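You operate a simulated robot arm through the tools that you are given. There is no shell and no other tool. Be economical: measure what you need, move in short steps, check, and stop when the job is done.

Carry out the task below with a simulated robot arm. There is one attempt and no reset: what you move stays moved.

Task
Move the winch hook to the test card's D-ring and wind to its number.
Fine: red lever to FREE, hook on the card's D-ring, lever to LOCK, then wind till the pointer shows the card's number.

The check looks at the end state, three seconds after you hand in, the way a careful person would. Anything else that was tipped, shoved, dropped, spilled or broken makes it a failure.

Robot
A 6-joint arm with a two-finger gripper, on a carriage that runs on a rail from [-775, -1956] to [87, 219] (x, y) and turns from -2.269 to 3.526 rad about z. Base frame: it is fixed where the carriage stands at the start and does not move with it; the origin is on the floor, on the carriage's upright axis, x ahead of it, y to its left, z up; the surface under the hand at the start is at about z = 800. Readings come in mm, rad, newtons and seconds.
Its first joint turns from -2.897 to 2.897 rad. Places, roughly: crank of the winch [900, -100, 1000]; left D-ring over the winch [1000, 100, 1400]; middle D-ring over the winch [1000, 0, 1400]; red lever of the winch [1000, 100, 1000]; right D-ring over the winch [1000, -100, 1400]. Payload 5 kg.
Tool frame: the origin (TCP) lies between the finger pads and is the grasp point; the fingertips stand 30 mm ahead of it; z points along the fingers, y is the line along which they close. The gripper opens to 176 mm. The gripper's body begins 153 mm behind the TCP.
Orientation is that of the tool frame in the base frame, as a unit quaternion [x, y, z, w]. With the fingers straight down and closing along the base's y, the tool's x points along the base's -x, its y along +y and its z along -z.

Tools
- The arm moves only by the tool play_rows. Its argument "motion" is a list of rows, each a list of 6 numbers: the shift along the tool's x, y, z in cm, then the turn, a rotation vector about the tool's x, y, z in rad. In form: [[dx, dy, dz, ax, ay, az], ...]. A call has 1 to 8 rows; each row shifts and turns the commanded pose from where the row before left it, along the tool's axes as they then stand. "jaw" is the opening, from 0 (shut) to 1 (fully open), set as the call begins (left out, the last holds). Rows are played at 5 a second. More than 50 mm and 0.15 rad between two rows, or a gripper value outside its range, and nothing of the call is played. Where a pose cannot be reached the arm comes as near as it can. A force on the tool above 40 N (or 10 N above the force at the start of the call, whichever is more), or a blocked arm, ends the call early, and 0.2 s more pass. Each finger halts on what it meets, pressing with about 20 N; the grip force reading is that of the motor and also rises with nothing between the fingers. The clock runs only during rows and for 0.2 s after the last one: add rows that do not move to give the fingers time. The reply holds the time, the measured pose of the TCP, the force on the tool along the base axes, the opening and the grip force, in the units named above and with some noise, with the torque about the TCP (base axes, N m) and any sound that the robot's microphone picked up.
- Cameras (640 x 400 px; columns grow to the right, rows downward): "scene" is now at [67.5, 204.3, 1722.7]; the picture's right is [-0.09, -1.00, 0.00], its down [-0.41, 0.04, -0.91] and it looks along [0.91, -0.09, -0.42] (base axes); focal length 258 px, centre (320, 200). "wrist" rides on the gripper at [67, -9, -183] in the tool frame; the picture's right is [0.14, 0.99, 0.00], its down [-0.92, 0.13, -0.36] and it looks along [-0.36, 0.05, 0.93] (tool axes); focal length 251 px, centre (320, 200). There is no depth. A picture from a camera that has moved, and an enlarged one, comes with that camera's place and axes in the base frame and with its lens. The place of the scene camera against the robot may be out by one fixed shift of up to 12 mm in any direction.
- grab_frame(camera): a new picture of that camera. No time passes.
- move_column(by): slides the trunk up (or, below 0, down) by that many mm; the arm and the scene camera ride with it, the base frame stays. It gives what a move gives, with no picture.
- base_move(legs): drives the robot by 1 to 6 legs, each [ahead, left, turn to the left] in mm, mm and rad, along the robot's own axes; the way and the turn of a leg run together, so that a leg with both is an arc; at most 1500 mm and 3.142 rad a leg. The arm and the cameras ride along, it lands a little off, and it stops where it bumps. It keeps to its track: a leg is cut to what the track allows. It gives what a move gives.
- pan_tilt(pan, tilt): turns the head with the scene camera to pan (to the left, within 2.094 rad either way) and tilt (down, from -0.506 to 1.204), counted from straight ahead of the robot. It gives what a move gives.
- close_up(camera, box): a new picture of the part [left, top, right, bottom] of that camera's present view, enlarged. No time passes.
- close_job(): hands the job in; it is judged then, once.

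Go step by step. Nothing tells you exact positions but the pictures and the camera data: compare them with the known pose of the tool, close in by small moves and look again before you grip or let go. The budget is 120 turns and 90 pictures, counting those below and the enlarged ones. Unless the task says otherwise, let go and move clear before handing in, and close with one line.

The tools are called after "Request:" by a JSON object that holds its "name" and its "arguments". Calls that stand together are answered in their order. play_rows: Moves the arm, as the interface text tells. Its arguments: {"type":"object","properties":{"motion":{"type":"array","items":{"type":"array","items":{"type":"number"}}},"jaw":{"type":"number"}},"required":["motion"]} The other tools are called the same way: move_column (by) slides the trunk up or down; base_move (legs) drives the base; pan_tilt (pan, tilt) turns the head that bears the scene camera; grab_frame (camera) takes a picture; close_up (camera, box) takes an enlarged picture of a part of a camera's view; close_job () hands the job in.

At the start:

```text
time_s: 0.0
tcp_pos: [750.6, -95.0, 1502.5]
ee_rot: [-0.001, 1.0, 0.0, 0.0]
wrist_force: [1.1, 0.1, -0.2]
moment: [0.0, -0.04, 0.01]
width: 176.5
grip_force: 0.1
trunk travel left (down, up): [-250.0, 100.0]
robot x, y, heading: [1.0, -3.2, -0.001]
head pan, tilt: [-0.094, 0.429]
```

scene: 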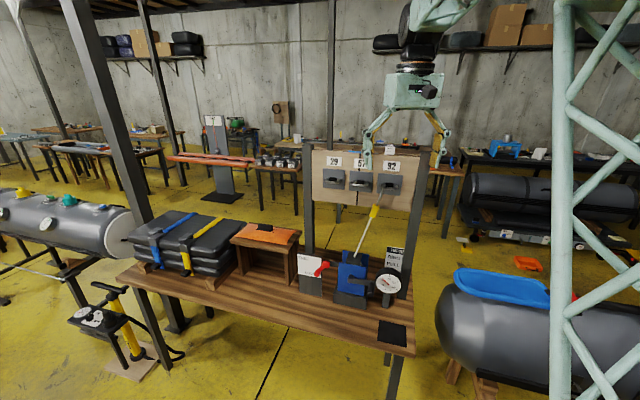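
wrist: 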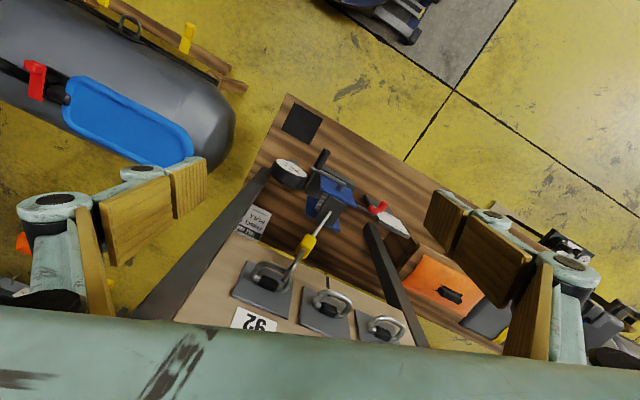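

I see a winch on a bench with a board of three D-rings above; the hook (yellow) seems to be on the right ring already. I'll take close-ups first.

Request:
{"name": "close_up", "arguments": {"camera": "scene", "box": [290, 140, 440, 234]}}

Request:
{"name": "close_up", "arguments": {"camera": "scene", "box": [280, 230, 430, 324]}}

Request:
{"name": "close_up", "arguments": {"camera": "wrist", "box": [220, 130, 440, 350]}}

```text
4.26 times, centred on (365, 187) of scene
camera zoom: at [67.5, 204.3, 1722.7], right [-0.09, -1.0, 0.0], down [-0.41, 0.04, -0.91], along [0.91, -0.09, -0.42], focal length 1097 px, centre (128, 255)
```

zoom: 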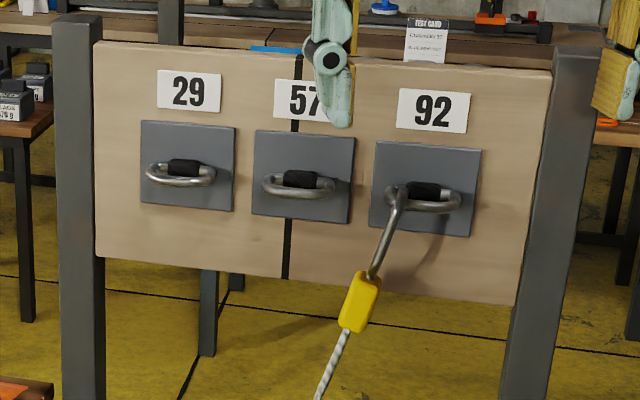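

```text
4.26 times, centred on (355, 277) of scene
camera zoom: at [67.5, 204.3, 1722.7], right [-0.09, -1.0, 0.0], down [-0.41, 0.04, -0.91], along [0.91, -0.09, -0.42], focal length 1097 px, centre (171, -128)
```

zoom: 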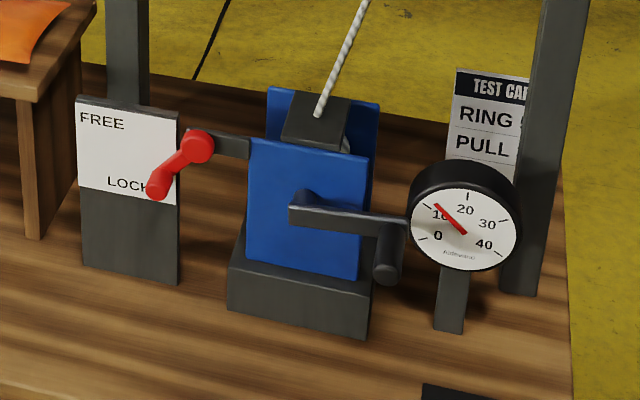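

```text
1.82 times, centred on (330, 240) of wrist
camera zoom: at [683.0, -103.4, 1685.1], right [-0.14, 0.99, 0.0], down [0.92, 0.13, 0.36], along [0.36, 0.05, -0.93], focal length 457 px, centre (302, 127)
```

zoom: 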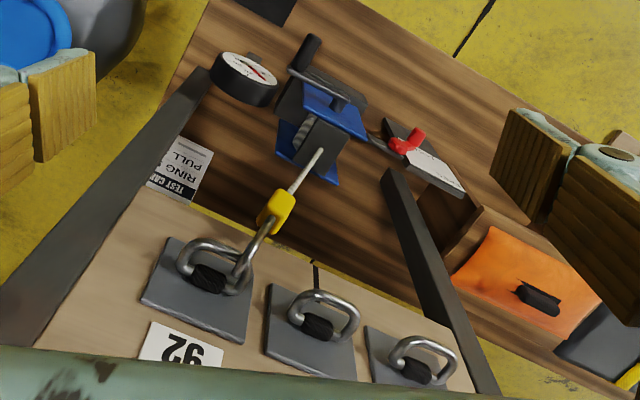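

The test card by the winch is partly hidden. I'll zoom into it in both views.

Request:
{"name": "close_up", "arguments": {"camera": "wrist", "box": [230, 190, 290, 250]}}

Request:
{"name": "close_up", "arguments": {"camera": "scene", "box": [370, 240, 430, 300]}}

Request:
{"name": "close_up", "arguments": {"camera": "scene", "box": [370, 135, 410, 165]}}

```text
6.67 times, centred on (260, 220) of wrist
camera zoom: at [683.0, -103.4, 1685.1], right [-0.14, 0.99, 0.0], down [0.92, 0.13, 0.36], along [0.36, 0.05, -0.93], focal length 1676 px, centre (720, 67)
```

zoom: 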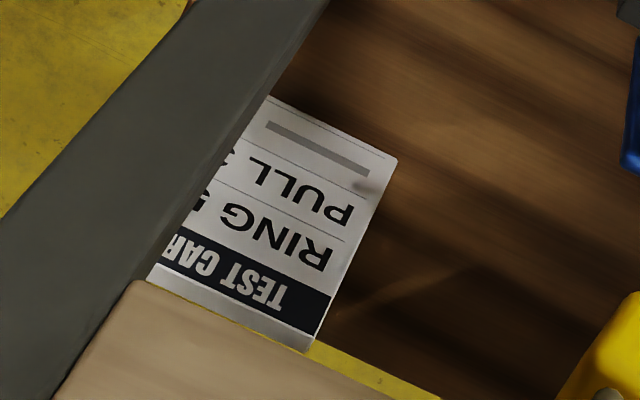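

```text
6.67 times, centred on (400, 270) of scene
camera zoom: at [67.5, 204.3, 1722.7], right [-0.09, -1.0, 0.0], down [-0.41, 0.04, -0.91], along [0.91, -0.09, -0.42], focal length 1719 px, centre (-213, -267)
```

zoom: 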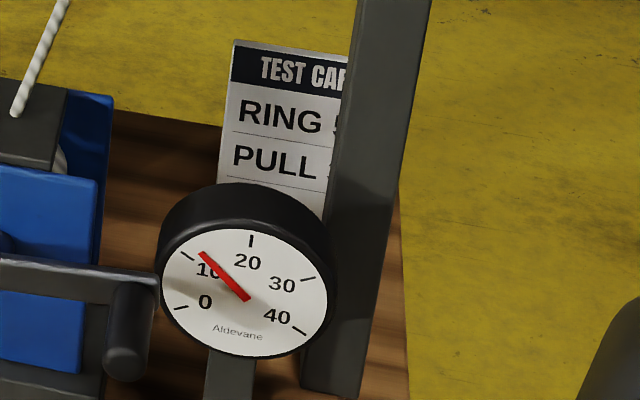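

```text
13.33 times, centred on (390, 150) of scene
camera zoom: at [67.5, 204.3, 1722.7], right [-0.09, -1.0, 0.0], down [-0.41, 0.04, -0.91], along [0.91, -0.09, -0.42], focal length 3438 px, centre (-613, 867)
```

zoom: 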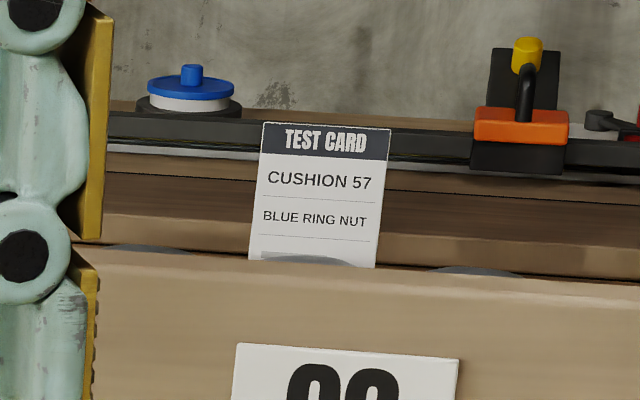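

The card says RING 5_, PULL hidden by the post. I'll shift the hand left for a view past the post.

Request:
{"name": "play_rows", "arguments": {"motion": [[0, 5, 0, 0, 0, 0], [0, 5, 0, 0, 0, 0], [0, 5, 0, 0, 0, 0], [0, 5, 0, 0, 0, 0], [0, 5, 0, 0, 0, 0]]}}

Request:
{"name": "grab_frame", "arguments": {"camera": "wrist"}}

```text
time_s: 1.2
tcp_pos: [750.0, 155.7, 1502.6]
ee_rot: [0.0, 1.0, -0.001, 0.0]
wrist_force: [-1.4, -0.2, 0.2]
moment: [-0.08, -0.01, -0.02]
width: 175.8
grip_force: 0.1
trunk travel left (down, up): [-250.0, 100.0]
robot x, y, heading: [-3.3, -2.6, 0.002]
head pan, tilt: [-0.094, 0.429]
```

```text
81 pictures are left
camera wrist: at [682.4, 147.7, 1684.8], right [-0.14, 0.99, 0.0], down [0.92, 0.13, 0.36], along [0.36, 0.05, -0.93], focal length 251 px, centre (320, 200)
```

wrist: 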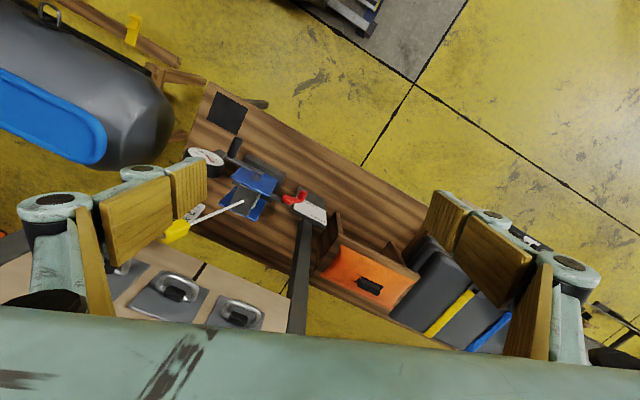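

Request:
{"name": "play_rows", "arguments": {"motion": [[0, -5, 0, 0, 0, 0], [0, -5, 0, 0, 0, 0]]}}

Request:
{"name": "close_up", "arguments": {"camera": "wrist", "box": [170, 150, 290, 270]}}

Request:
{"name": "close_up", "arguments": {"camera": "scene", "box": [290, 140, 440, 234]}}

```text
time_s: 1.8
tcp_pos: [749.7, 52.4, 1502.4]
ee_rot: [0.0, 1.0, 0.0, 0.0]
wrist_force: [-0.7, -0.6, 0.5]
moment: [0.15, 0.03, 0.02]
width: 176.3
grip_force: 0.1
trunk travel left (down, up): [-250.0, 100.0]
robot x, y, heading: [-0.6, -3.8, 0.001]
head pan, tilt: [-0.094, 0.429]
```

```text
3.33 times, centred on (230, 210) of wrist
camera zoom: at [682.3, 44.6, 1685.0], right [-0.14, 0.99, 0.0], down [0.92, 0.13, 0.36], along [0.36, 0.05, -0.93], focal length 838 px, centre (620, 167)
```

zoom: 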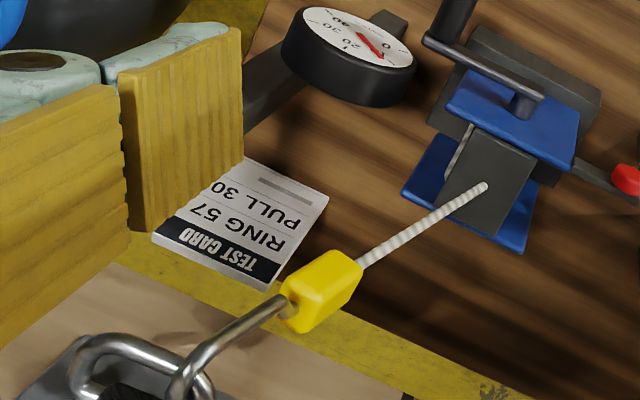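

```text
4.26 times, centred on (365, 187) of scene
camera zoom: at [67.6, 203.7, 1722.8], right [-0.09, -1.0, 0.0], down [-0.41, 0.04, -0.91], along [0.91, -0.09, -0.42], focal length 1097 px, centre (128, 255)
```

zoom: 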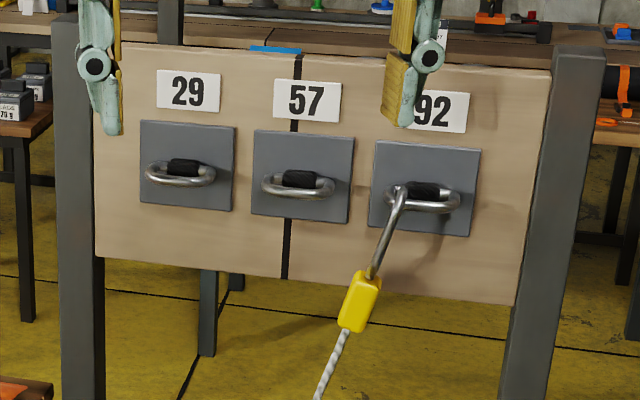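

Card: RING 57 (middle), PULL 30. Next, examine the lever and the crank from here.

Request:
{"name": "close_up", "arguments": {"camera": "wrist", "box": [240, 140, 390, 240]}}

Request:
{"name": "close_up", "arguments": {"camera": "scene", "box": [290, 245, 360, 305]}}

Request:
{"name": "close_up", "arguments": {"camera": "wrist", "box": [180, 200, 330, 310]}}

```text
4.00 times, centred on (315, 190) of wrist
camera zoom: at [682.3, 44.6, 1685.0], right [-0.14, 0.99, 0.0], down [0.92, 0.13, 0.36], along [0.36, 0.05, -0.93], focal length 1006 px, centre (340, 240)
```

zoom: 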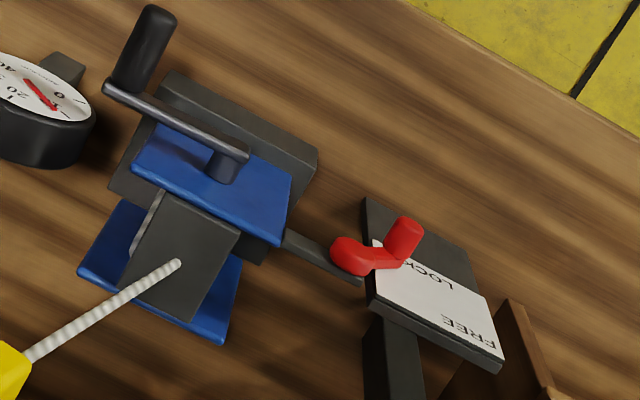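

```text
6.67 times, centred on (325, 275) of scene
camera zoom: at [67.6, 203.7, 1722.8], right [-0.09, -1.0, 0.0], down [-0.41, 0.04, -0.91], along [0.91, -0.09, -0.42], focal length 1719 px, centre (287, -300)
```

zoom: 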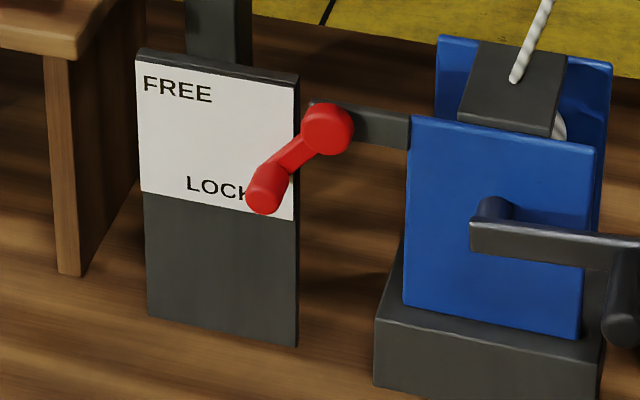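

```text
3.64 times, centred on (255, 255) of wrist
camera zoom: at [682.3, 44.6, 1685.0], right [-0.14, 0.99, 0.0], down [0.92, 0.13, 0.36], along [0.36, 0.05, -0.93], focal length 914 px, centre (556, 0)
```

zoom: 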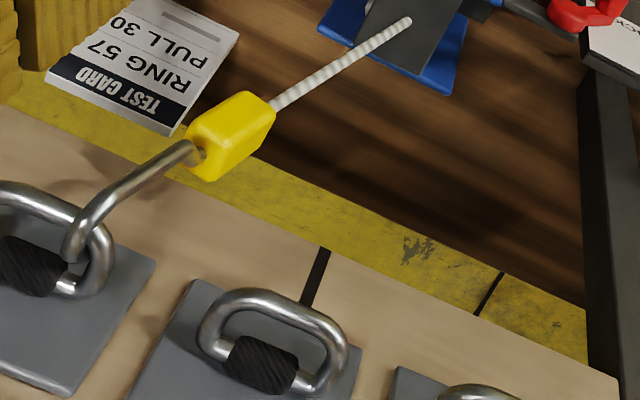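

Ring 57 is the middle one and the pull is 30. By triangulation: lever pivot ≈ (954, 91, 1010), lever knob end ≈ (941, 132, 973), hook block ≈ (946, -95, 1261), middle ring bar ≈ (965, -40, 1359), crank axle ≈ (897, -4, 977), crank handle end ≈ (807, -68, 970), with the rig turned about 23°. I'll first turn the hand in place (camera to end on top, fingers into the rig).

Request:
{"name": "play_rows", "arguments": {"motion": [[0, 0, 0, 0, 0, -0.144], [0, 0, 0, 0, 0, -0.144], [0, 0, 0, 0, 0, -0.144], [0, 0, 0, 0, 0, -0.144], [0, 0, 0, 0, 0, -0.144], [0, 0, 0, 0, 0, -0.144], [0, 0, 0, 0, 0, -0.144], [0, 0, 0, 0, 0, -0.144]], "jaw": 0.4}}

Request:
{"name": "play_rows", "arguments": {"motion": [[0, 0, 0, 0, 0, -0.144], [0, 0, 0, 0, 0, -0.144], [0, 0, 0, 0, 0, -0.144], [0, 0, 0, 0, 0, -0.144], [0, 0, 0, 0, 0, -0.144], [0, 0, 0, 0, 0, -0.144], [0, 0, 0, 0, 0, -0.144], [0, 0, 0, 0, 0, -0.144]]}}

Request:
{"name": "play_rows", "arguments": {"motion": [[0, 0, 0, 0, 0, -0.144], [0, 0, 0, 0, 0, -0.144], [0, 0, 0, 0, 0, -0.144], [0, 0, 0, 0, 0, 0]]}}

```text
time_s: 3.6
tcp_pos: [749.7, 55.0, 1502.0]
ee_rot: [-0.545, 0.838, 0.0, -0.001]
wrist_force: [-0.1, 0.5, -0.2]
moment: [-0.03, 0.01, 0.0]
width: 70.4
grip_force: 0.1
trunk travel left (down, up): [-250.0, 100.0]
robot x, y, heading: [1.6, -0.8, -0.001]
head pan, tilt: [-0.094, 0.429]
```

```text
time_s: 5.4
tcp_pos: [749.7, 54.4, 1502.4]
ee_rot: [0.914, -0.406, 0.0, 0.0]
wrist_force: [0.1, 0.1, 1.3]
moment: [0.0, -0.01, 0.0]
width: 70.3
grip_force: 0.0
trunk travel left (down, up): [-250.0, 100.0]
robot x, y, heading: [0.7, -1.1, -0.001]
head pan, tilt: [-0.094, 0.429]
```

```text
time_s: 6.4
tcp_pos: [750.2, 55.0, 1502.4]
ee_rot: [0.98, -0.201, 0.0, 0.001]
wrist_force: [0.2, 0.0, 0.5]
moment: [-0.01, 0.01, -0.01]
width: 70.4
grip_force: 0.1
trunk travel left (down, up): [-250.0, 100.0]
robot x, y, heading: [-2.0, -2.7, -0.002]
head pan, tilt: [-0.094, 0.429]
```

The yaw worked. Now pitch the hand up to horizontal.

Request:
{"name": "play_rows", "arguments": {"motion": [[0, 0, 0, 0, 0.1428, 0], [0, 0, 0, 0, 0.1428, 0], [0, 0, 0, 0, 0.1428, 0], [0, 0, 0, 0, 0.1428, 0], [0, 0, 0, 0, 0.1428, 0], [0, 0, 0, 0, 0.1428, 0]]}}

Request:
{"name": "play_rows", "arguments": {"motion": [[0, 0, 0, 0, 0.1428, 0], [0, 0, 0, 0, 0.1428, 0], [0, 0, 0, 0, 0.1428, 0], [0, 0, 0, 0, 0.1428, 0], [0, 0, 0, 0, 0.1428, 0], [0, 0, 0, 0, 0, 0]]}}

Request:
{"name": "grab_frame", "arguments": {"camera": "scene"}}

Request:
{"name": "grab_frame", "arguments": {"camera": "wrist"}}

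```text
time_s: 7.8
tcp_pos: [751.0, 54.7, 1501.4]
ee_rot: [0.891, -0.182, 0.407, 0.083]
wrist_force: [1.4, -0.7, 0.0]
moment: [0.02, 0.04, -0.01]
width: 70.4
grip_force: 0.1
trunk travel left (down, up): [-250.0, 100.0]
robot x, y, heading: [2.4, -0.2, 0.002]
head pan, tilt: [-0.094, 0.429]
```

```text
time_s: 9.2
tcp_pos: [750.9, 55.8, 1501.1]
ee_rot: [0.693, -0.143, 0.693, 0.142]
wrist_force: [1.4, 0.1, 0.0]
moment: [-0.07, -0.11, -0.15]
width: 70.2
grip_force: 0.2
trunk travel left (down, up): [-250.0, 100.0]
robot x, y, heading: [0.9, 2.4, -0.001]
head pan, tilt: [-0.094, 0.429]
```

```text
75 pictures are left
camera scene: at [68.8, 204.4, 1722.7], right [-0.09, -1.0, 0.0], down [-0.41, 0.04, -0.91], along [0.91, -0.09, -0.42], focal length 258 px, centre (320, 200)
```

scene: 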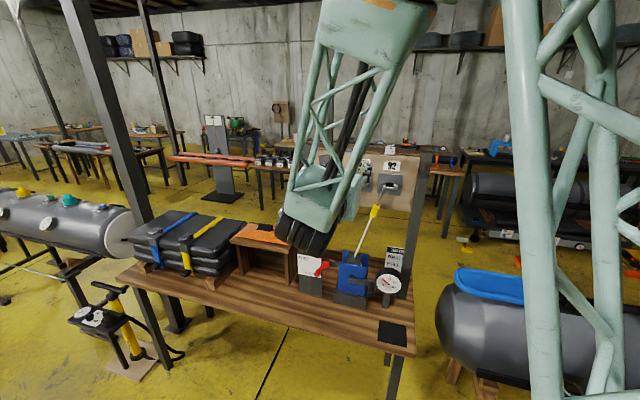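

```text
74 pictures are left
camera wrist: at [586.2, 137.3, 1567.6], right [-0.39, -0.91, 0.14], down [-0.38, 0.02, -0.92], along [0.84, -0.41, -0.36], focal length 251 px, centre (320, 200)
```

wrist: 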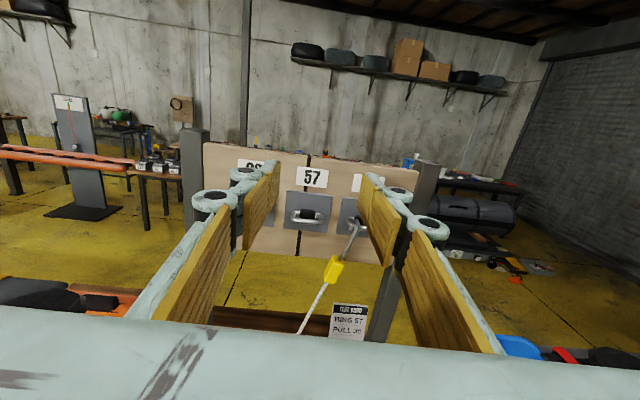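

The hand view is good. I move down to a stand-off in front of the lever knob.

Request:
{"name": "play_rows", "arguments": {"motion": [[-4.5, -1.8, 0, 0, 0, 0], [-4.5, -1.8, 0, 0, 0, 0], [-4.5, -1.8, 0, 0, 0, 0], [-4.5, -1.8, 0, 0, 0, 0], [-4.5, -1.8, 0, 0, 0, 0], [-4.5, -1.8, 0, 0, 0, 0], [-4.5, -1.8, 0, 0, 0, 0], [-4.5, -1.8, 0, 0, 0, 0]]}}

Request:
{"name": "play_rows", "arguments": {"motion": [[-4.2, 0, 0, 0, 0, 0], [-4.2, 0, 0, 0, 0, 0], [-4.2, 0, 0, 0, 0, 0], [-4.2, 0, 0, 0, 0, 0], [0, 0, 0, 0, 0, 0]]}}

Request:
{"name": "grab_frame", "arguments": {"camera": "wrist"}}

Request:
{"name": "grab_frame", "arguments": {"camera": "scene"}}

```text
time_s: 11.0
tcp_pos: [807.5, 188.1, 1140.9]
ee_rot: [0.693, -0.142, 0.693, 0.141]
wrist_force: [-0.4, -0.4, 1.2]
moment: [0.03, 0.05, 0.07]
width: 70.5
grip_force: 0.1
trunk travel left (down, up): [-250.0, 100.0]
robot x, y, heading: [-0.5, 1.4, 0.001]
head pan, tilt: [-0.094, 0.429]
```

```text
time_s: 12.2
tcp_pos: [807.9, 187.6, 971.8]
ee_rot: [0.692, -0.144, 0.692, 0.144]
wrist_force: [-0.5, 0.4, -1.0]
moment: [-0.06, -0.09, -0.04]
width: 70.5
grip_force: 0.0
trunk travel left (down, up): [-250.0, 100.0]
robot x, y, heading: [2.3, 3.6, 0.001]
head pan, tilt: [-0.094, 0.429]
```

```text
73 pictures are left
camera wrist: at [642.3, 270.2, 1038.8], right [-0.39, -0.91, 0.14], down [-0.38, 0.03, -0.92], along [0.84, -0.41, -0.36], focal length 251 px, centre (320, 200)
```

wrist: 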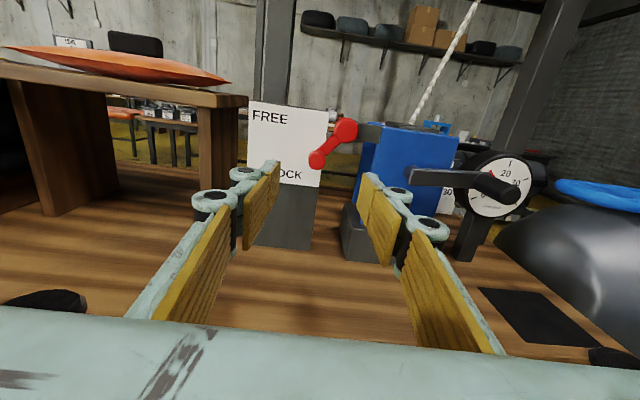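

```text
72 pictures are left
camera scene: at [68.1, 204.5, 1722.7], right [-0.09, -1.0, 0.0], down [-0.41, 0.04, -0.91], along [0.91, -0.09, -0.42], focal length 258 px, centre (320, 200)
```

scene: 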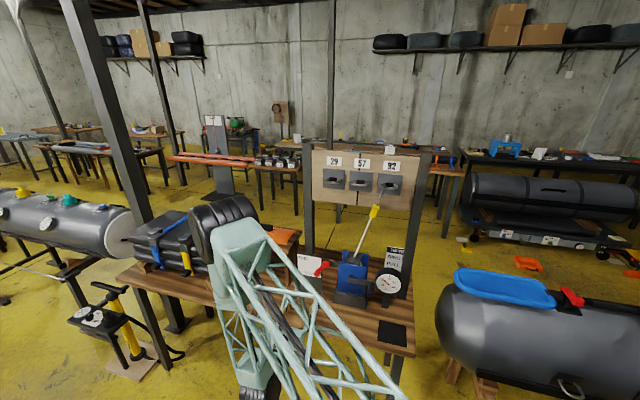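

Knob lies about 143 mm straight ahead. I advance most of the way and check.

Request:
{"name": "play_rows", "arguments": {"motion": [[0, -0.2, 4, 0, 0, 0], [0, 0, 4, 0, 0, 0], [0, 0, 2.5, 0, 0, 0], [0, 0, 0, 0, 0, 0]]}}

Request:
{"name": "close_up", "arguments": {"camera": "wrist", "box": [200, 80, 440, 230]}}

Request:
{"name": "close_up", "arguments": {"camera": "scene", "box": [270, 230, 370, 310]}}

```text
time_s: 13.2
tcp_pos: [904.5, 146.6, 972.3]
ee_rot: [0.693, -0.143, 0.693, 0.143]
wrist_force: [0.5, -0.6, 0.2]
moment: [0.03, -0.02, 0.04]
width: 70.4
grip_force: 0.0
trunk travel left (down, up): [-250.0, 100.0]
robot x, y, heading: [-0.9, -0.6, 0.005]
head pan, tilt: [-0.094, 0.429]
```

```text
2.67 times, centred on (320, 155) of wrist
camera zoom: at [739.5, 229.1, 1039.7], right [-0.39, -0.91, 0.14], down [-0.38, 0.03, -0.92], along [0.84, -0.41, -0.36], focal length 670 px, centre (320, 320)
```

zoom: 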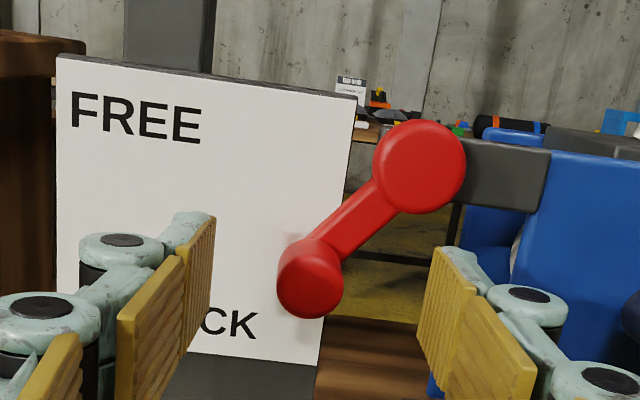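

```text
5.00 times, centred on (320, 270) of scene
camera zoom: at [68.0, 204.1, 1722.7], right [-0.09, -1.0, 0.0], down [-0.41, 0.04, -0.91], along [0.91, -0.09, -0.42], focal length 1289 px, centre (320, -150)
```

zoom: 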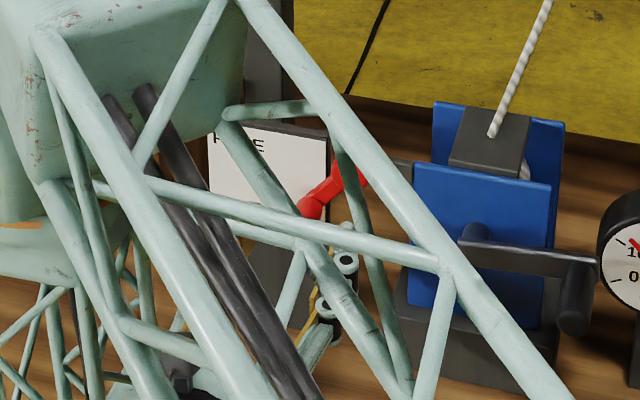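

Aligned. Advance 22 mm and close on the knob.

Request:
{"name": "play_rows", "arguments": {"motion": [[-0.3, -0.3, 1.2, 0, 0, 0], [0, 0, 1.0, 0, 0, 0], [0, 0, 0, 0, 0, 0]]}}

Request:
{"name": "play_rows", "arguments": {"motion": [[0, 0, 0, 0, 0, 0], [0, 0, 0, 0, 0, 0], [0, 0, 0, 0, 0, 0], [0, 0, 0, 0, 0, 0]], "jaw": 0.05}}

Request:
{"name": "close_up", "arguments": {"camera": "wrist", "box": [200, 80, 440, 230]}}

```text
time_s: 14.0
tcp_pos: [925.8, 141.6, 970.8]
ee_rot: [0.693, -0.143, 0.692, 0.142]
wrist_force: [0.8, -0.1, 0.5]
moment: [0.01, -0.01, 0.01]
width: 70.6
grip_force: 0.0
trunk travel left (down, up): [-250.0, 100.0]
robot x, y, heading: [0.8, 0.2, -0.004]
head pan, tilt: [-0.094, 0.429]
```

```text
time_s: 15.0
tcp_pos: [926.1, 140.3, 971.5]
ee_rot: [0.693, -0.142, 0.692, 0.142]
wrist_force: [0.8, -0.3, 0.3]
moment: [0.06, 0.0, 0.26]
width: 23.5
grip_force: 44.9
trunk travel left (down, up): [-250.0, 100.0]
robot x, y, heading: [2.3, 2.0, 0.0]
head pan, tilt: [-0.094, 0.429]
```

```text
2.67 times, centred on (320, 155) of wrist
camera zoom: at [760.3, 223.2, 1037.3], right [-0.39, -0.91, 0.14], down [-0.38, 0.02, -0.92], along [0.84, -0.41, -0.36], focal length 670 px, centre (320, 320)
```

zoom: 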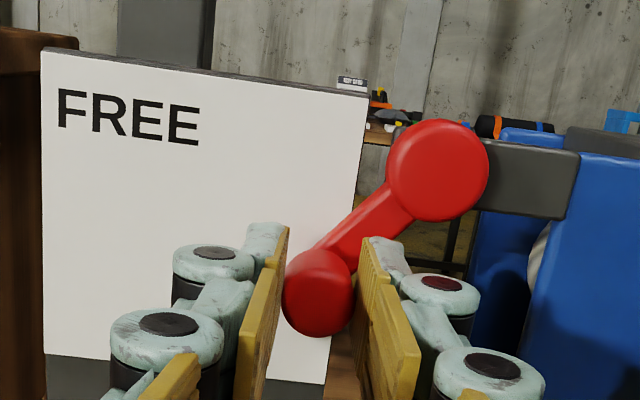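

The knob is held. I swing it up along the arc toward FREE.

Request:
{"name": "play_rows", "arguments": {"motion": [[1.1, -0.84, 0, 0, 0, 0], [1.28, -0.53, 0, 0, 0, 0], [1.37, -0.18, 0, 0, 0, 0], [1.37, 0.18, 0, 0, 0, 0], [1.28, 0.53, 0, 0, 0, 0], [1.1, 0.84, 0, 0, 0, 0], [0, 0, 0, 0, 0, 0]]}}

Request:
{"name": "close_up", "arguments": {"camera": "wrist", "box": [200, 80, 440, 230]}}

```text
time_s: 16.1
tcp_pos: [932.4, 159.1, 1022.6]
ee_rot: [0.695, -0.14, 0.692, 0.139]
wrist_force: [15.1, -0.2, -5.6]
moment: [0.51, 0.88, 0.2]
width: 23.1
grip_force: 44.9
trunk travel left (down, up): [-250.0, 100.0]
robot x, y, heading: [2.9, 1.3, 0.0]
head pan, tilt: [-0.094, 0.429]
stopped in row 5: the force on the tool passed its limit at 45 N (the readings are from after the stop); the commanded pose is now the measured one
```

```text
2.67 times, centred on (320, 155) of wrist
camera zoom: at [766.4, 239.7, 1090.3], right [-0.38, -0.91, 0.14], down [-0.39, 0.02, -0.92], along [0.84, -0.4, -0.36], focal length 670 px, centre (320, 320)
```

zoom: 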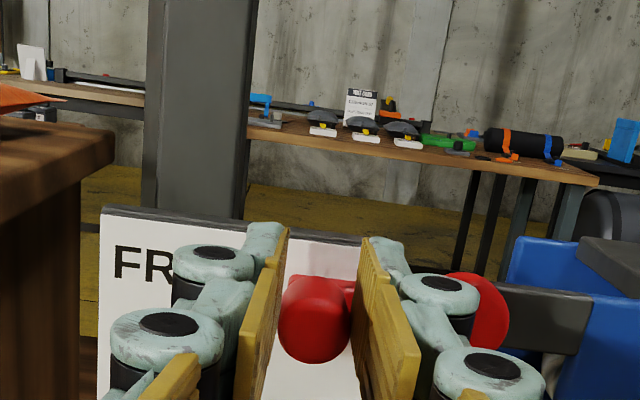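

The lever moved to just above level, then force tripped. I continue in smaller steps.

Request:
{"name": "play_rows", "arguments": {"motion": [[0, 0, 0, 0, 0, 0], [0.4, 0.12, 0, 0, 0, 0], [0.4, 0.14, 0, 0, 0, 0], [0.4, 0.18, 0, 0, 0, 0], [0.4, 0.22, 0, 0, 0, 0], [0.4, 0.26, 0, 0, 0, 0], [0, 0, 0, 0, 0, 0]]}}

Request:
{"name": "close_up", "arguments": {"camera": "wrist", "box": [200, 80, 440, 230]}}

```text
time_s: 17.7
tcp_pos: [928.2, 150.2, 1044.4]
ee_rot: [0.694, -0.141, 0.692, 0.14]
wrist_force: [-0.4, 0.6, -0.4]
moment: [-0.03, -0.03, 0.0]
width: 9.0
grip_force: 0.1
trunk travel left (down, up): [-250.0, 100.0]
robot x, y, heading: [-2.6, -0.2, -0.001]
head pan, tilt: [-0.094, 0.429]
```

```text
2.67 times, centred on (320, 155) of wrist
camera zoom: at [761.5, 230.6, 1111.2], right [-0.38, -0.91, 0.14], down [-0.39, 0.02, -0.92], along [0.84, -0.41, -0.36], focal length 670 px, centre (320, 320)
```

zoom: 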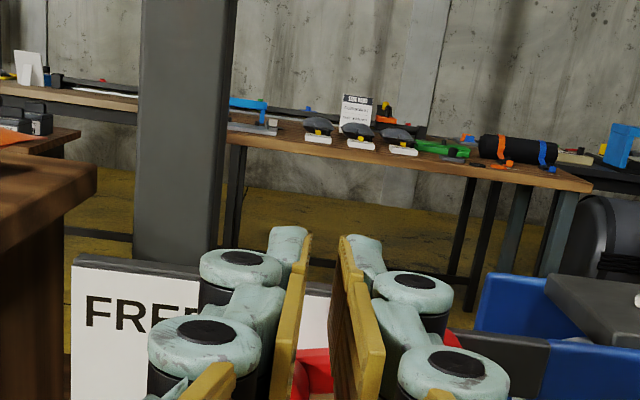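

The grip slipped off. I back out to see where the lever stands.

Request:
{"name": "play_rows", "arguments": {"motion": [[0, 0, -3, 0, 0, 0], [0, 0, -4, 0, 0, 0], [0, 0, 0, 0, 0, 0]], "jaw": 0.4}}

Request:
{"name": "grab_frame", "arguments": {"camera": "wrist"}}

Request:
{"name": "close_up", "arguments": {"camera": "scene", "box": [270, 140, 430, 310]}}

```text
time_s: 18.5
tcp_pos: [861.7, 178.1, 1046.6]
ee_rot: [0.694, -0.14, 0.692, 0.139]
wrist_force: [-0.8, 0.3, 1.4]
moment: [0.06, 0.09, -0.06]
width: 70.3
grip_force: 0.2
trunk travel left (down, up): [-250.0, 100.0]
robot x, y, heading: [-2.7, -0.5, 0.002]
head pan, tilt: [-0.094, 0.429]
```

```text
66 pictures are left
camera wrist: at [696.4, 258.5, 1112.2], right [-0.38, -0.91, 0.14], down [-0.39, 0.02, -0.92], along [0.84, -0.41, -0.36], focal length 251 px, centre (320, 200)
```

wrist: 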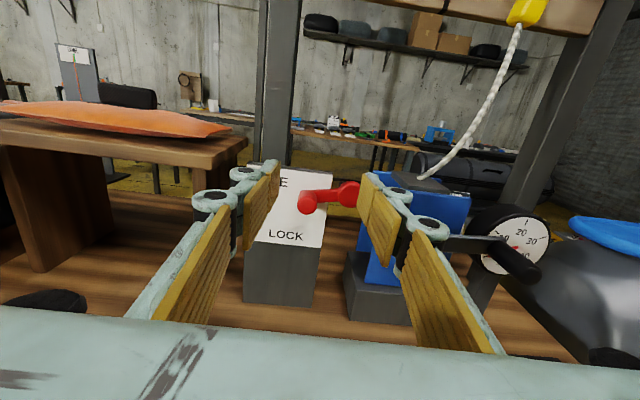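

```text
2.35 times, centred on (350, 225) of scene
camera zoom: at [66.2, 205.3, 1722.7], right [-0.09, -1.0, 0.0], down [-0.41, 0.04, -0.91], along [0.91, -0.08, -0.42], focal length 607 px, centre (249, 141)
```

zoom: 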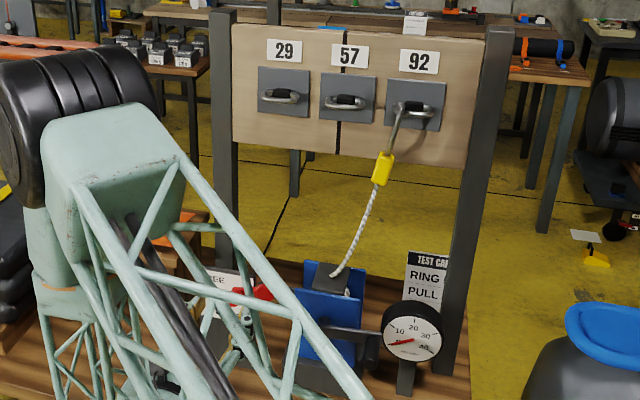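

The rope is now slack, and the lever stands about level. I'll go under the knob with closed fingers and push it up to FREE.

Request:
{"name": "play_rows", "arguments": {"motion": [[-4, -0.6, 0, 0, 0, 0], [-3.9, -0.6, 0, 0, 0, 0], [0, 0, 3.9, 0, 0, 0], [0, 0, 3.9, 0, 0, 0], [0, 0, 0, 0, 0, 0]], "jaw": 0}}

Request:
{"name": "close_up", "arguments": {"camera": "wrist", "box": [200, 80, 440, 230]}}

```text
time_s: 19.7
tcp_pos: [941.2, 158.5, 966.5]
ee_rot: [0.694, -0.14, 0.692, 0.139]
wrist_force: [1.1, -0.6, -0.4]
moment: [-0.01, -0.04, 0.08]
width: 0.1
grip_force: 19.5
trunk travel left (down, up): [-250.0, 100.0]
robot x, y, heading: [1.4, 0.6, 0.001]
head pan, tilt: [-0.094, 0.429]
```

```text
2.67 times, centred on (320, 155) of wrist
camera zoom: at [774.5, 238.7, 1032.2], right [-0.38, -0.91, 0.14], down [-0.39, 0.02, -0.92], along [0.84, -0.41, -0.36], focal length 670 px, centre (320, 320)
```

zoom: 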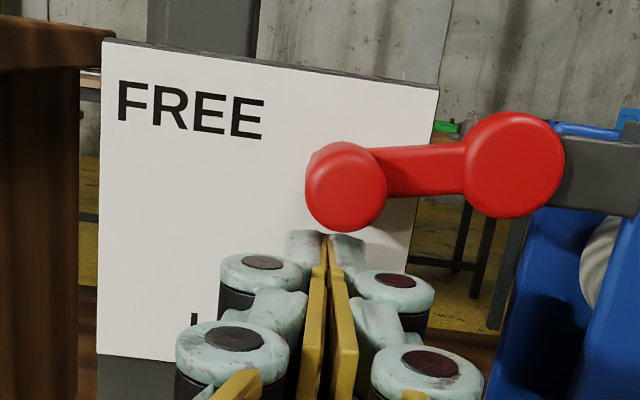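

Request:
{"name": "play_rows", "arguments": {"motion": [[0.6, 0.4, 0, 0, 0, 0], [0.8, 0.0, 0, 0, 0, 0], [0.8, 0.1, 0, 0, 0, 0], [0.8, 0.2, 0, 0, 0, 0], [0.8, 0.3, 0, 0, 0, 0], [0.7, 0.4, 0, 0, 0, 0], [0.6, 0.5, 0, 0, 0, 0], [0, 0, 0, 0, 0, 0]]}}

Request:
{"name": "close_up", "arguments": {"camera": "wrist", "box": [200, 80, 440, 230]}}

```text
time_s: 20.6
tcp_pos: [935.9, 154.7, 981.3]
ee_rot: [0.699, -0.139, 0.687, 0.14]
wrist_force: [-5.4, 0.1, -13.7]
moment: [0.03, 0.09, -0.06]
width: 0.0
grip_force: 45.1
trunk travel left (down, up): [-250.0, 100.0]
robot x, y, heading: [1.2, -0.9, 0.002]
head pan, tilt: [-0.094, 0.429]
stopped in row 4: the force on the tool passed its limit at 47 N (the readings are from after the stop); the commanded pose is now the measured one
```

```text
2.67 times, centred on (320, 155) of wrist
camera zoom: at [770.7, 234.0, 1049.8], right [-0.38, -0.91, 0.14], down [-0.4, 0.02, -0.92], along [0.83, -0.4, -0.37], focal length 670 px, centre (320, 320)
```

zoom: 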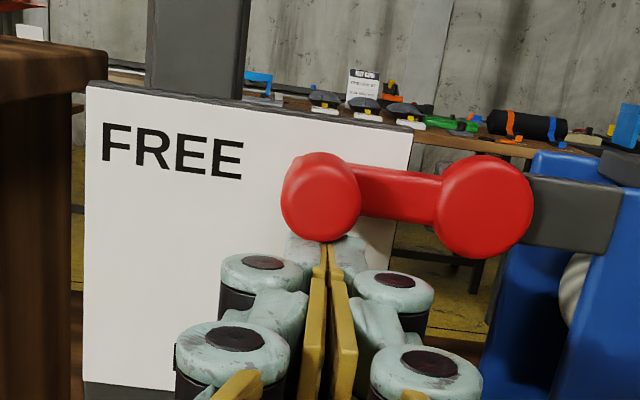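

The lever resists near a small angle above level. I'll push gently further in tiny steps to see if it is the stop.

Request:
{"name": "play_rows", "arguments": {"motion": [[0, 0.3, 0, 0, 0, 0], [0.2, 0, 0, 0, 0, 0], [0.2, 0, 0, 0, 0, 0], [0.2, 0.05, 0, 0, 0, 0], [0.2, 0.05, 0, 0, 0, 0], [0.2, 0.05, 0, 0, 0, 0], [0.2, 0.05, 0, 0, 0, 0], [0.2, 0.05, 0, 0, 0, 0]]}}

Request:
{"name": "close_up", "arguments": {"camera": "wrist", "box": [200, 80, 440, 230]}}

Request:
{"name": "close_up", "arguments": {"camera": "scene", "box": [350, 240, 430, 310]}}

```text
time_s: 21.3
tcp_pos: [933.2, 152.5, 980.3]
ee_rot: [0.701, -0.137, 0.686, 0.139]
wrist_force: [-4.2, -0.3, -12.1]
moment: [0.2, 0.37, -0.16]
width: 0.1
grip_force: 44.7
trunk travel left (down, up): [-250.0, 100.0]
robot x, y, heading: [-1.0, 1.7, 0.004]
head pan, tilt: [-0.094, 0.429]
stopped in row 3: the force on the tool passed its limit at 43 N (the readings are from after the stop); the commanded pose is now the measured one
```

```text
2.67 times, centred on (320, 155) of wrist
camera zoom: at [768.9, 232.3, 1050.8], right [-0.38, -0.91, 0.14], down [-0.4, 0.02, -0.91], along [0.83, -0.4, -0.38], focal length 670 px, centre (320, 320)
```

zoom: 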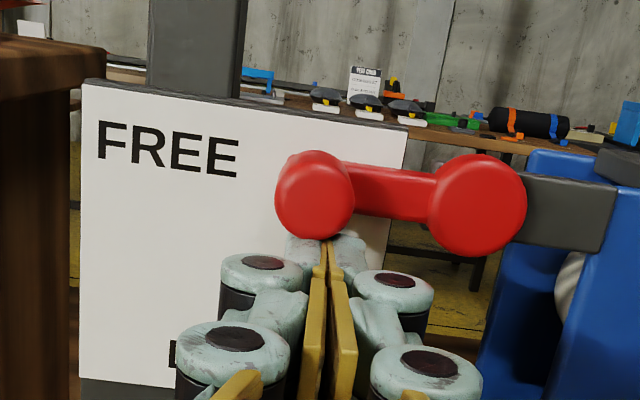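

```text
5.71 times, centred on (390, 275) of scene
camera zoom: at [68.0, 205.5, 1722.8], right [-0.09, -1.0, 0.0], down [-0.41, 0.04, -0.91], along [0.91, -0.08, -0.42], focal length 1473 px, centre (-80, -229)
```

zoom: 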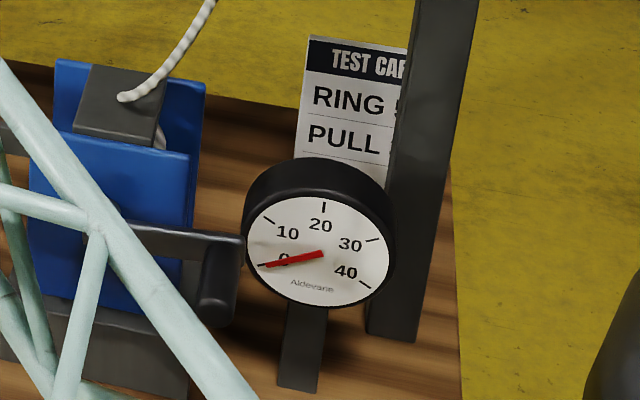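

Gauge reads 0 and the lever is firm against what seems its upper stop. I withdraw and verify its resting state.

Request:
{"name": "play_rows", "arguments": {"motion": [[-1.0, 0, 0, 0, 0, 0], [-0.5, 0, -2, 0, 0, 0], [0, 0, -4, 0, 0, 0], [0, 0, -4, 0, 0, 0], [0, 0, -4, 0, 0, 0], [0, 0, 0, 0, 0, 0]]}}

Request:
{"name": "grab_frame", "arguments": {"camera": "wrist"}}

```text
time_s: 22.7
tcp_pos: [804.1, 206.0, 971.7]
ee_rot: [0.7, -0.138, 0.687, 0.139]
wrist_force: [-0.5, 0.8, 0.5]
moment: [0.0, 0.03, -0.06]
width: 0.0
grip_force: 44.7
trunk travel left (down, up): [-250.0, 100.0]
robot x, y, heading: [2.0, 2.1, 0.006]
head pan, tilt: [-0.094, 0.429]
```

```text
60 pictures are left
camera wrist: at [638.2, 286.5, 1040.2], right [-0.38, -0.92, 0.14], down [-0.4, 0.02, -0.92], along [0.84, -0.4, -0.37], focal length 251 px, centre (320, 200)
```

wrist: 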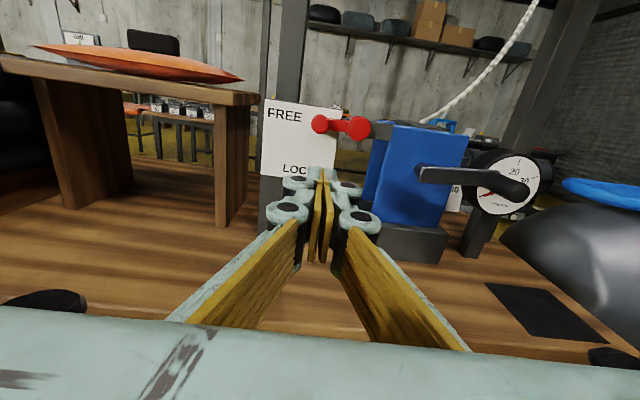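

The lever stays up and the rope is slack. Now move up and right to face the hook.

Request:
{"name": "play_rows", "arguments": {"motion": [[4.8, 0, 0, 0, 0.018, 0], [4.8, 0, 0, 0, 0, 0], [4.8, 2, 0, 0, 0, 0], [4.8, 4, 0, 0, 0, 0], [4.8, 4, 0, 0, 0, 0], [4.0, 4, 0, 0, 0, 0], [0, 4, 0, 0, 0, 0], [0, 4, 0, 0, 0, 0]], "jaw": 0.4}}

Request:
{"name": "grab_frame", "arguments": {"camera": "wrist"}}

Request:
{"name": "grab_frame", "arguments": {"camera": "scene"}}

```text
refused: row 3 steps farther than a row can; nothing moved
```

```text
59 pictures are left
camera wrist: at [638.2, 286.5, 1040.2], right [-0.38, -0.92, 0.14], down [-0.4, 0.02, -0.92], along [0.84, -0.4, -0.37], focal length 251 px, centre (320, 200)
```

wrist: 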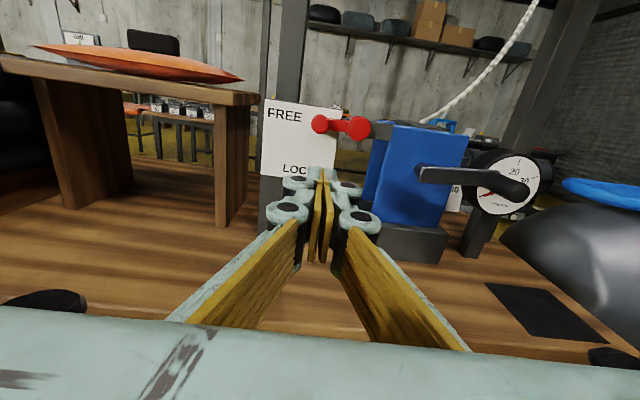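

```text
58 pictures are left
camera scene: at [66.4, 205.7, 1722.7], right [-0.09, -1.0, 0.0], down [-0.41, 0.04, -0.91], along [0.91, -0.08, -0.42], focal length 258 px, centre (320, 200)
```

scene: 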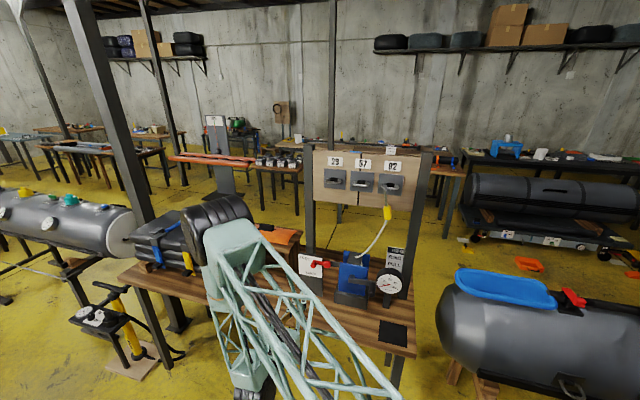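

Steps were too long; I'll split the move.

Request:
{"name": "play_rows", "arguments": {"motion": [[4.8, 0, 0, 0, 0.018, 0], [4.8, 0, 0, 0, 0, 0], [4.8, 0, 0, 0, 0, 0], [4, 2.5, 0, 0, 0, 0], [4, 2.5, 0, 0, 0, 0], [4, 2.5, 0, 0, 0, 0], [2.5, 4, 0, 0, 0, 0], [0, 4, 0, 0, 0, 0]], "jaw": 0.4}}

Request:
{"name": "play_rows", "arguments": {"motion": [[0, 4, 0, 0, 0, 0], [0, 2.5, 0, 0, 0, 0], [0, 0, 4, 0, 0, 0], [0, 0, 0, 0, 0, 0]]}}

Request:
{"name": "grab_frame", "arguments": {"camera": "wrist"}}

Request:
{"name": "close_up", "arguments": {"camera": "scene", "box": [290, 140, 440, 234]}}

```text
time_s: 24.5
tcp_pos: [746.4, 64.5, 1259.4]
ee_rot: [0.694, -0.138, 0.693, 0.14]
wrist_force: [-0.8, -0.2, 0.7]
moment: [0.02, 0.03, 0.04]
width: 70.6
grip_force: 0.0
trunk travel left (down, up): [-250.0, 100.0]
robot x, y, heading: [-2.9, 3.7, 0.005]
head pan, tilt: [-0.094, 0.429]
```

```text
time_s: 25.5
tcp_pos: [793.3, 1.2, 1257.1]
ee_rot: [0.694, -0.136, 0.693, 0.14]
wrist_force: [0.1, -0.9, -0.8]
moment: [-0.06, -0.03, 0.02]
width: 70.1
grip_force: 0.1
out of reach, approached as far as the arm can: row 1, 2
trunk travel left (down, up): [-250.0, 100.0]
robot x, y, heading: [-0.1, 2.4, 0.006]
head pan, tilt: [-0.094, 0.429]
```

```text
57 pictures are left
camera wrist: at [626.9, 81.8, 1324.2], right [-0.38, -0.91, 0.14], down [-0.39, 0.02, -0.92], along [0.84, -0.4, -0.36], focal length 251 px, centre (320, 200)
```

wrist: 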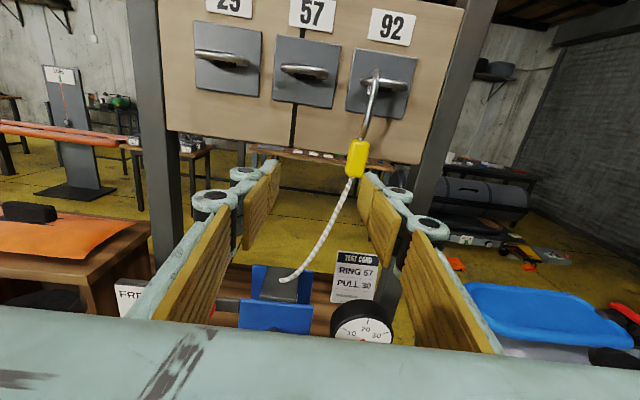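

```text
4.26 times, centred on (365, 187) of scene
camera zoom: at [67.9, 204.7, 1722.7], right [-0.09, -1.0, 0.0], down [-0.41, 0.04, -0.91], along [0.91, -0.08, -0.42], focal length 1097 px, centre (128, 255)
```

zoom: 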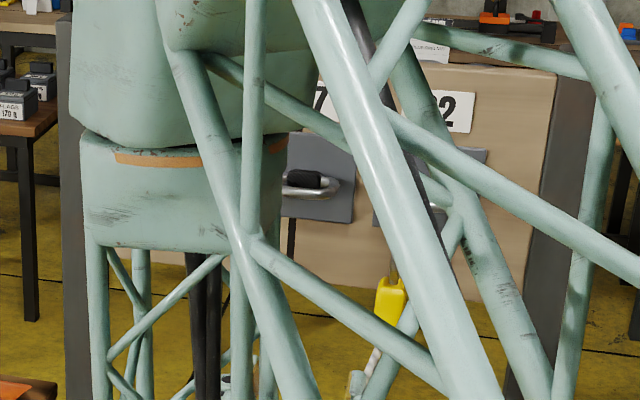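

The hook now hangs vertically, its yellow block at about (952, -124, 1255). I approach it.

Request:
{"name": "play_rows", "arguments": {"motion": [[0, 1, 3.5, 0, 0, 0], [0, 2.1, 3.5, 0, 0, 0], [0, 2.2, 3.0, 0, 0, 0], [0, 0, 0, 0, 0, 0]]}}

Request:
{"name": "grab_frame", "arguments": {"camera": "wrist"}}

```text
time_s: 26.5
tcp_pos: [864.1, -85.5, 1259.3]
ee_rot: [0.694, -0.136, 0.693, 0.139]
wrist_force: [-0.2, -0.6, -0.1]
moment: [0.0, -0.02, 0.12]
width: 70.2
grip_force: 0.0
trunk travel left (down, up): [-250.0, 100.0]
robot x, y, heading: [-2.5, 2.1, -0.002]
head pan, tilt: [-0.094, 0.429]
```

```text
55 pictures are left
camera wrist: at [697.5, -5.7, 1325.5], right [-0.38, -0.91, 0.14], down [-0.39, 0.02, -0.92], along [0.84, -0.4, -0.36], focal length 251 px, centre (320, 200)
```

wrist: 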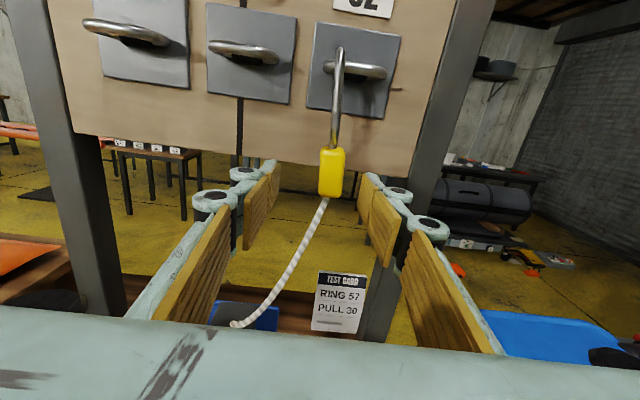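

Block is ~13 mm right and ~80 mm ahead. I move in and look before closing.

Request:
{"name": "play_rows", "arguments": {"motion": [[-0.2, 1.25, 2, 0, 0, 0], [0, 0, 3, 0, 0, 0], [0, 0, 2.6, 0, 0, 0], [0, 0, 0, 0, 0, 0]]}}

Request:
{"name": "grab_frame", "arguments": {"camera": "wrist"}}

Request:
{"name": "close_up", "arguments": {"camera": "scene", "box": [340, 160, 440, 240]}}

```text
time_s: 27.5
tcp_pos: [931.2, -126.5, 1256.2]
ee_rot: [0.694, -0.137, 0.693, 0.139]
wrist_force: [0.3, 0.3, -0.5]
moment: [0.0, -0.02, 0.0]
width: 70.3
grip_force: 0.2
trunk travel left (down, up): [-250.0, 100.0]
robot x, y, heading: [-0.9, -0.5, 0.003]
head pan, tilt: [-0.094, 0.429]
```

```text
54 pictures are left
camera wrist: at [764.1, -46.2, 1323.0], right [-0.38, -0.91, 0.14], down [-0.39, 0.02, -0.92], along [0.84, -0.4, -0.36], focal length 251 px, centre (320, 200)
```

wrist: 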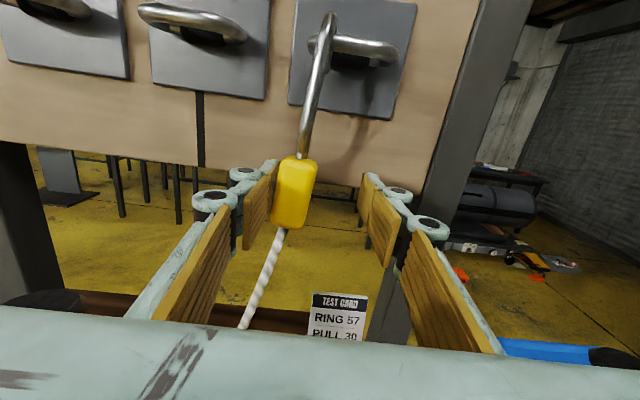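

```text
5.00 times, centred on (390, 200) of scene
camera zoom: at [67.5, 205.0, 1722.7], right [-0.09, -1.0, 0.0], down [-0.41, 0.04, -0.91], along [0.91, -0.08, -0.42], focal length 1289 px, centre (-30, 200)
```

zoom: 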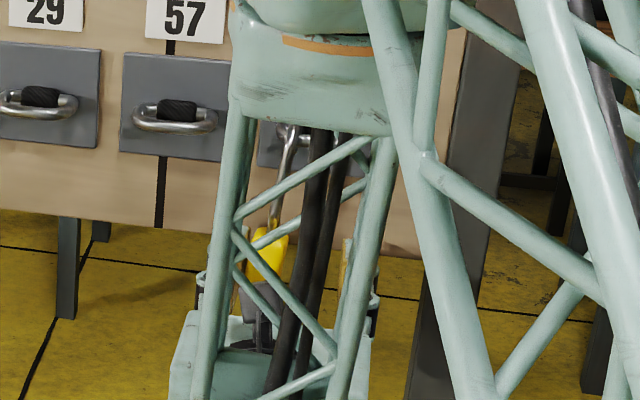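

The block is at grasp depth, 15 mm left of centre. I centre on it and close.

Request:
{"name": "play_rows", "arguments": {"motion": [[0, -1.5, 0, 0, 0, 0], [0, 0, 0, 0, 0, 0]]}}

Request:
{"name": "play_rows", "arguments": {"motion": [[0, 0, 0, 0, 0, 0], [0, 0, 0, 0, 0, 0], [0, 0, 0, 0, 0, 0], [0, 0, 0, 0, 0, 0]], "jaw": 0.05}}

Request:
{"name": "grab_frame", "arguments": {"camera": "wrist"}}

```text
time_s: 28.1
tcp_pos: [936.4, -111.9, 1256.4]
ee_rot: [0.694, -0.137, 0.693, 0.139]
wrist_force: [0.8, 0.3, -0.1]
moment: [-0.02, -0.02, -0.06]
width: 70.3
grip_force: 0.0
trunk travel left (down, up): [-250.0, 100.0]
robot x, y, heading: [-1.5, 1.5, 0.004]
head pan, tilt: [-0.094, 0.429]
```

```text
time_s: 29.1
tcp_pos: [935.5, -113.8, 1257.2]
ee_rot: [0.694, -0.138, 0.693, 0.139]
wrist_force: [-3.8, -7.0, 0.3]
moment: [0.7, -0.36, -0.14]
width: 26.3
grip_force: 19.6
trunk travel left (down, up): [-250.0, 100.0]
robot x, y, heading: [1.4, 1.0, 0.005]
head pan, tilt: [-0.094, 0.429]
```

```text
52 pictures are left
camera wrist: at [768.9, -33.2, 1323.4], right [-0.38, -0.91, 0.14], down [-0.39, 0.02, -0.92], along [0.84, -0.41, -0.36], focal length 251 px, centre (320, 200)
```

wrist: 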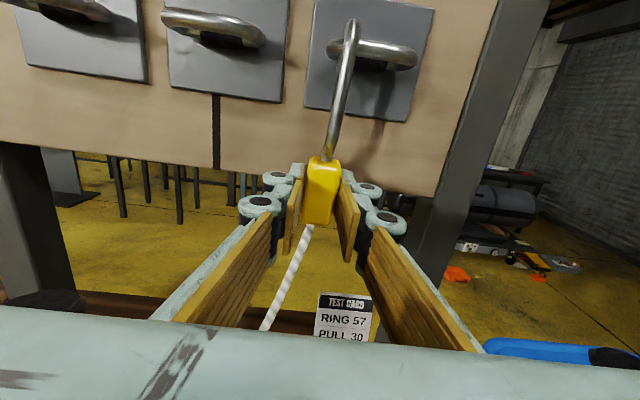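

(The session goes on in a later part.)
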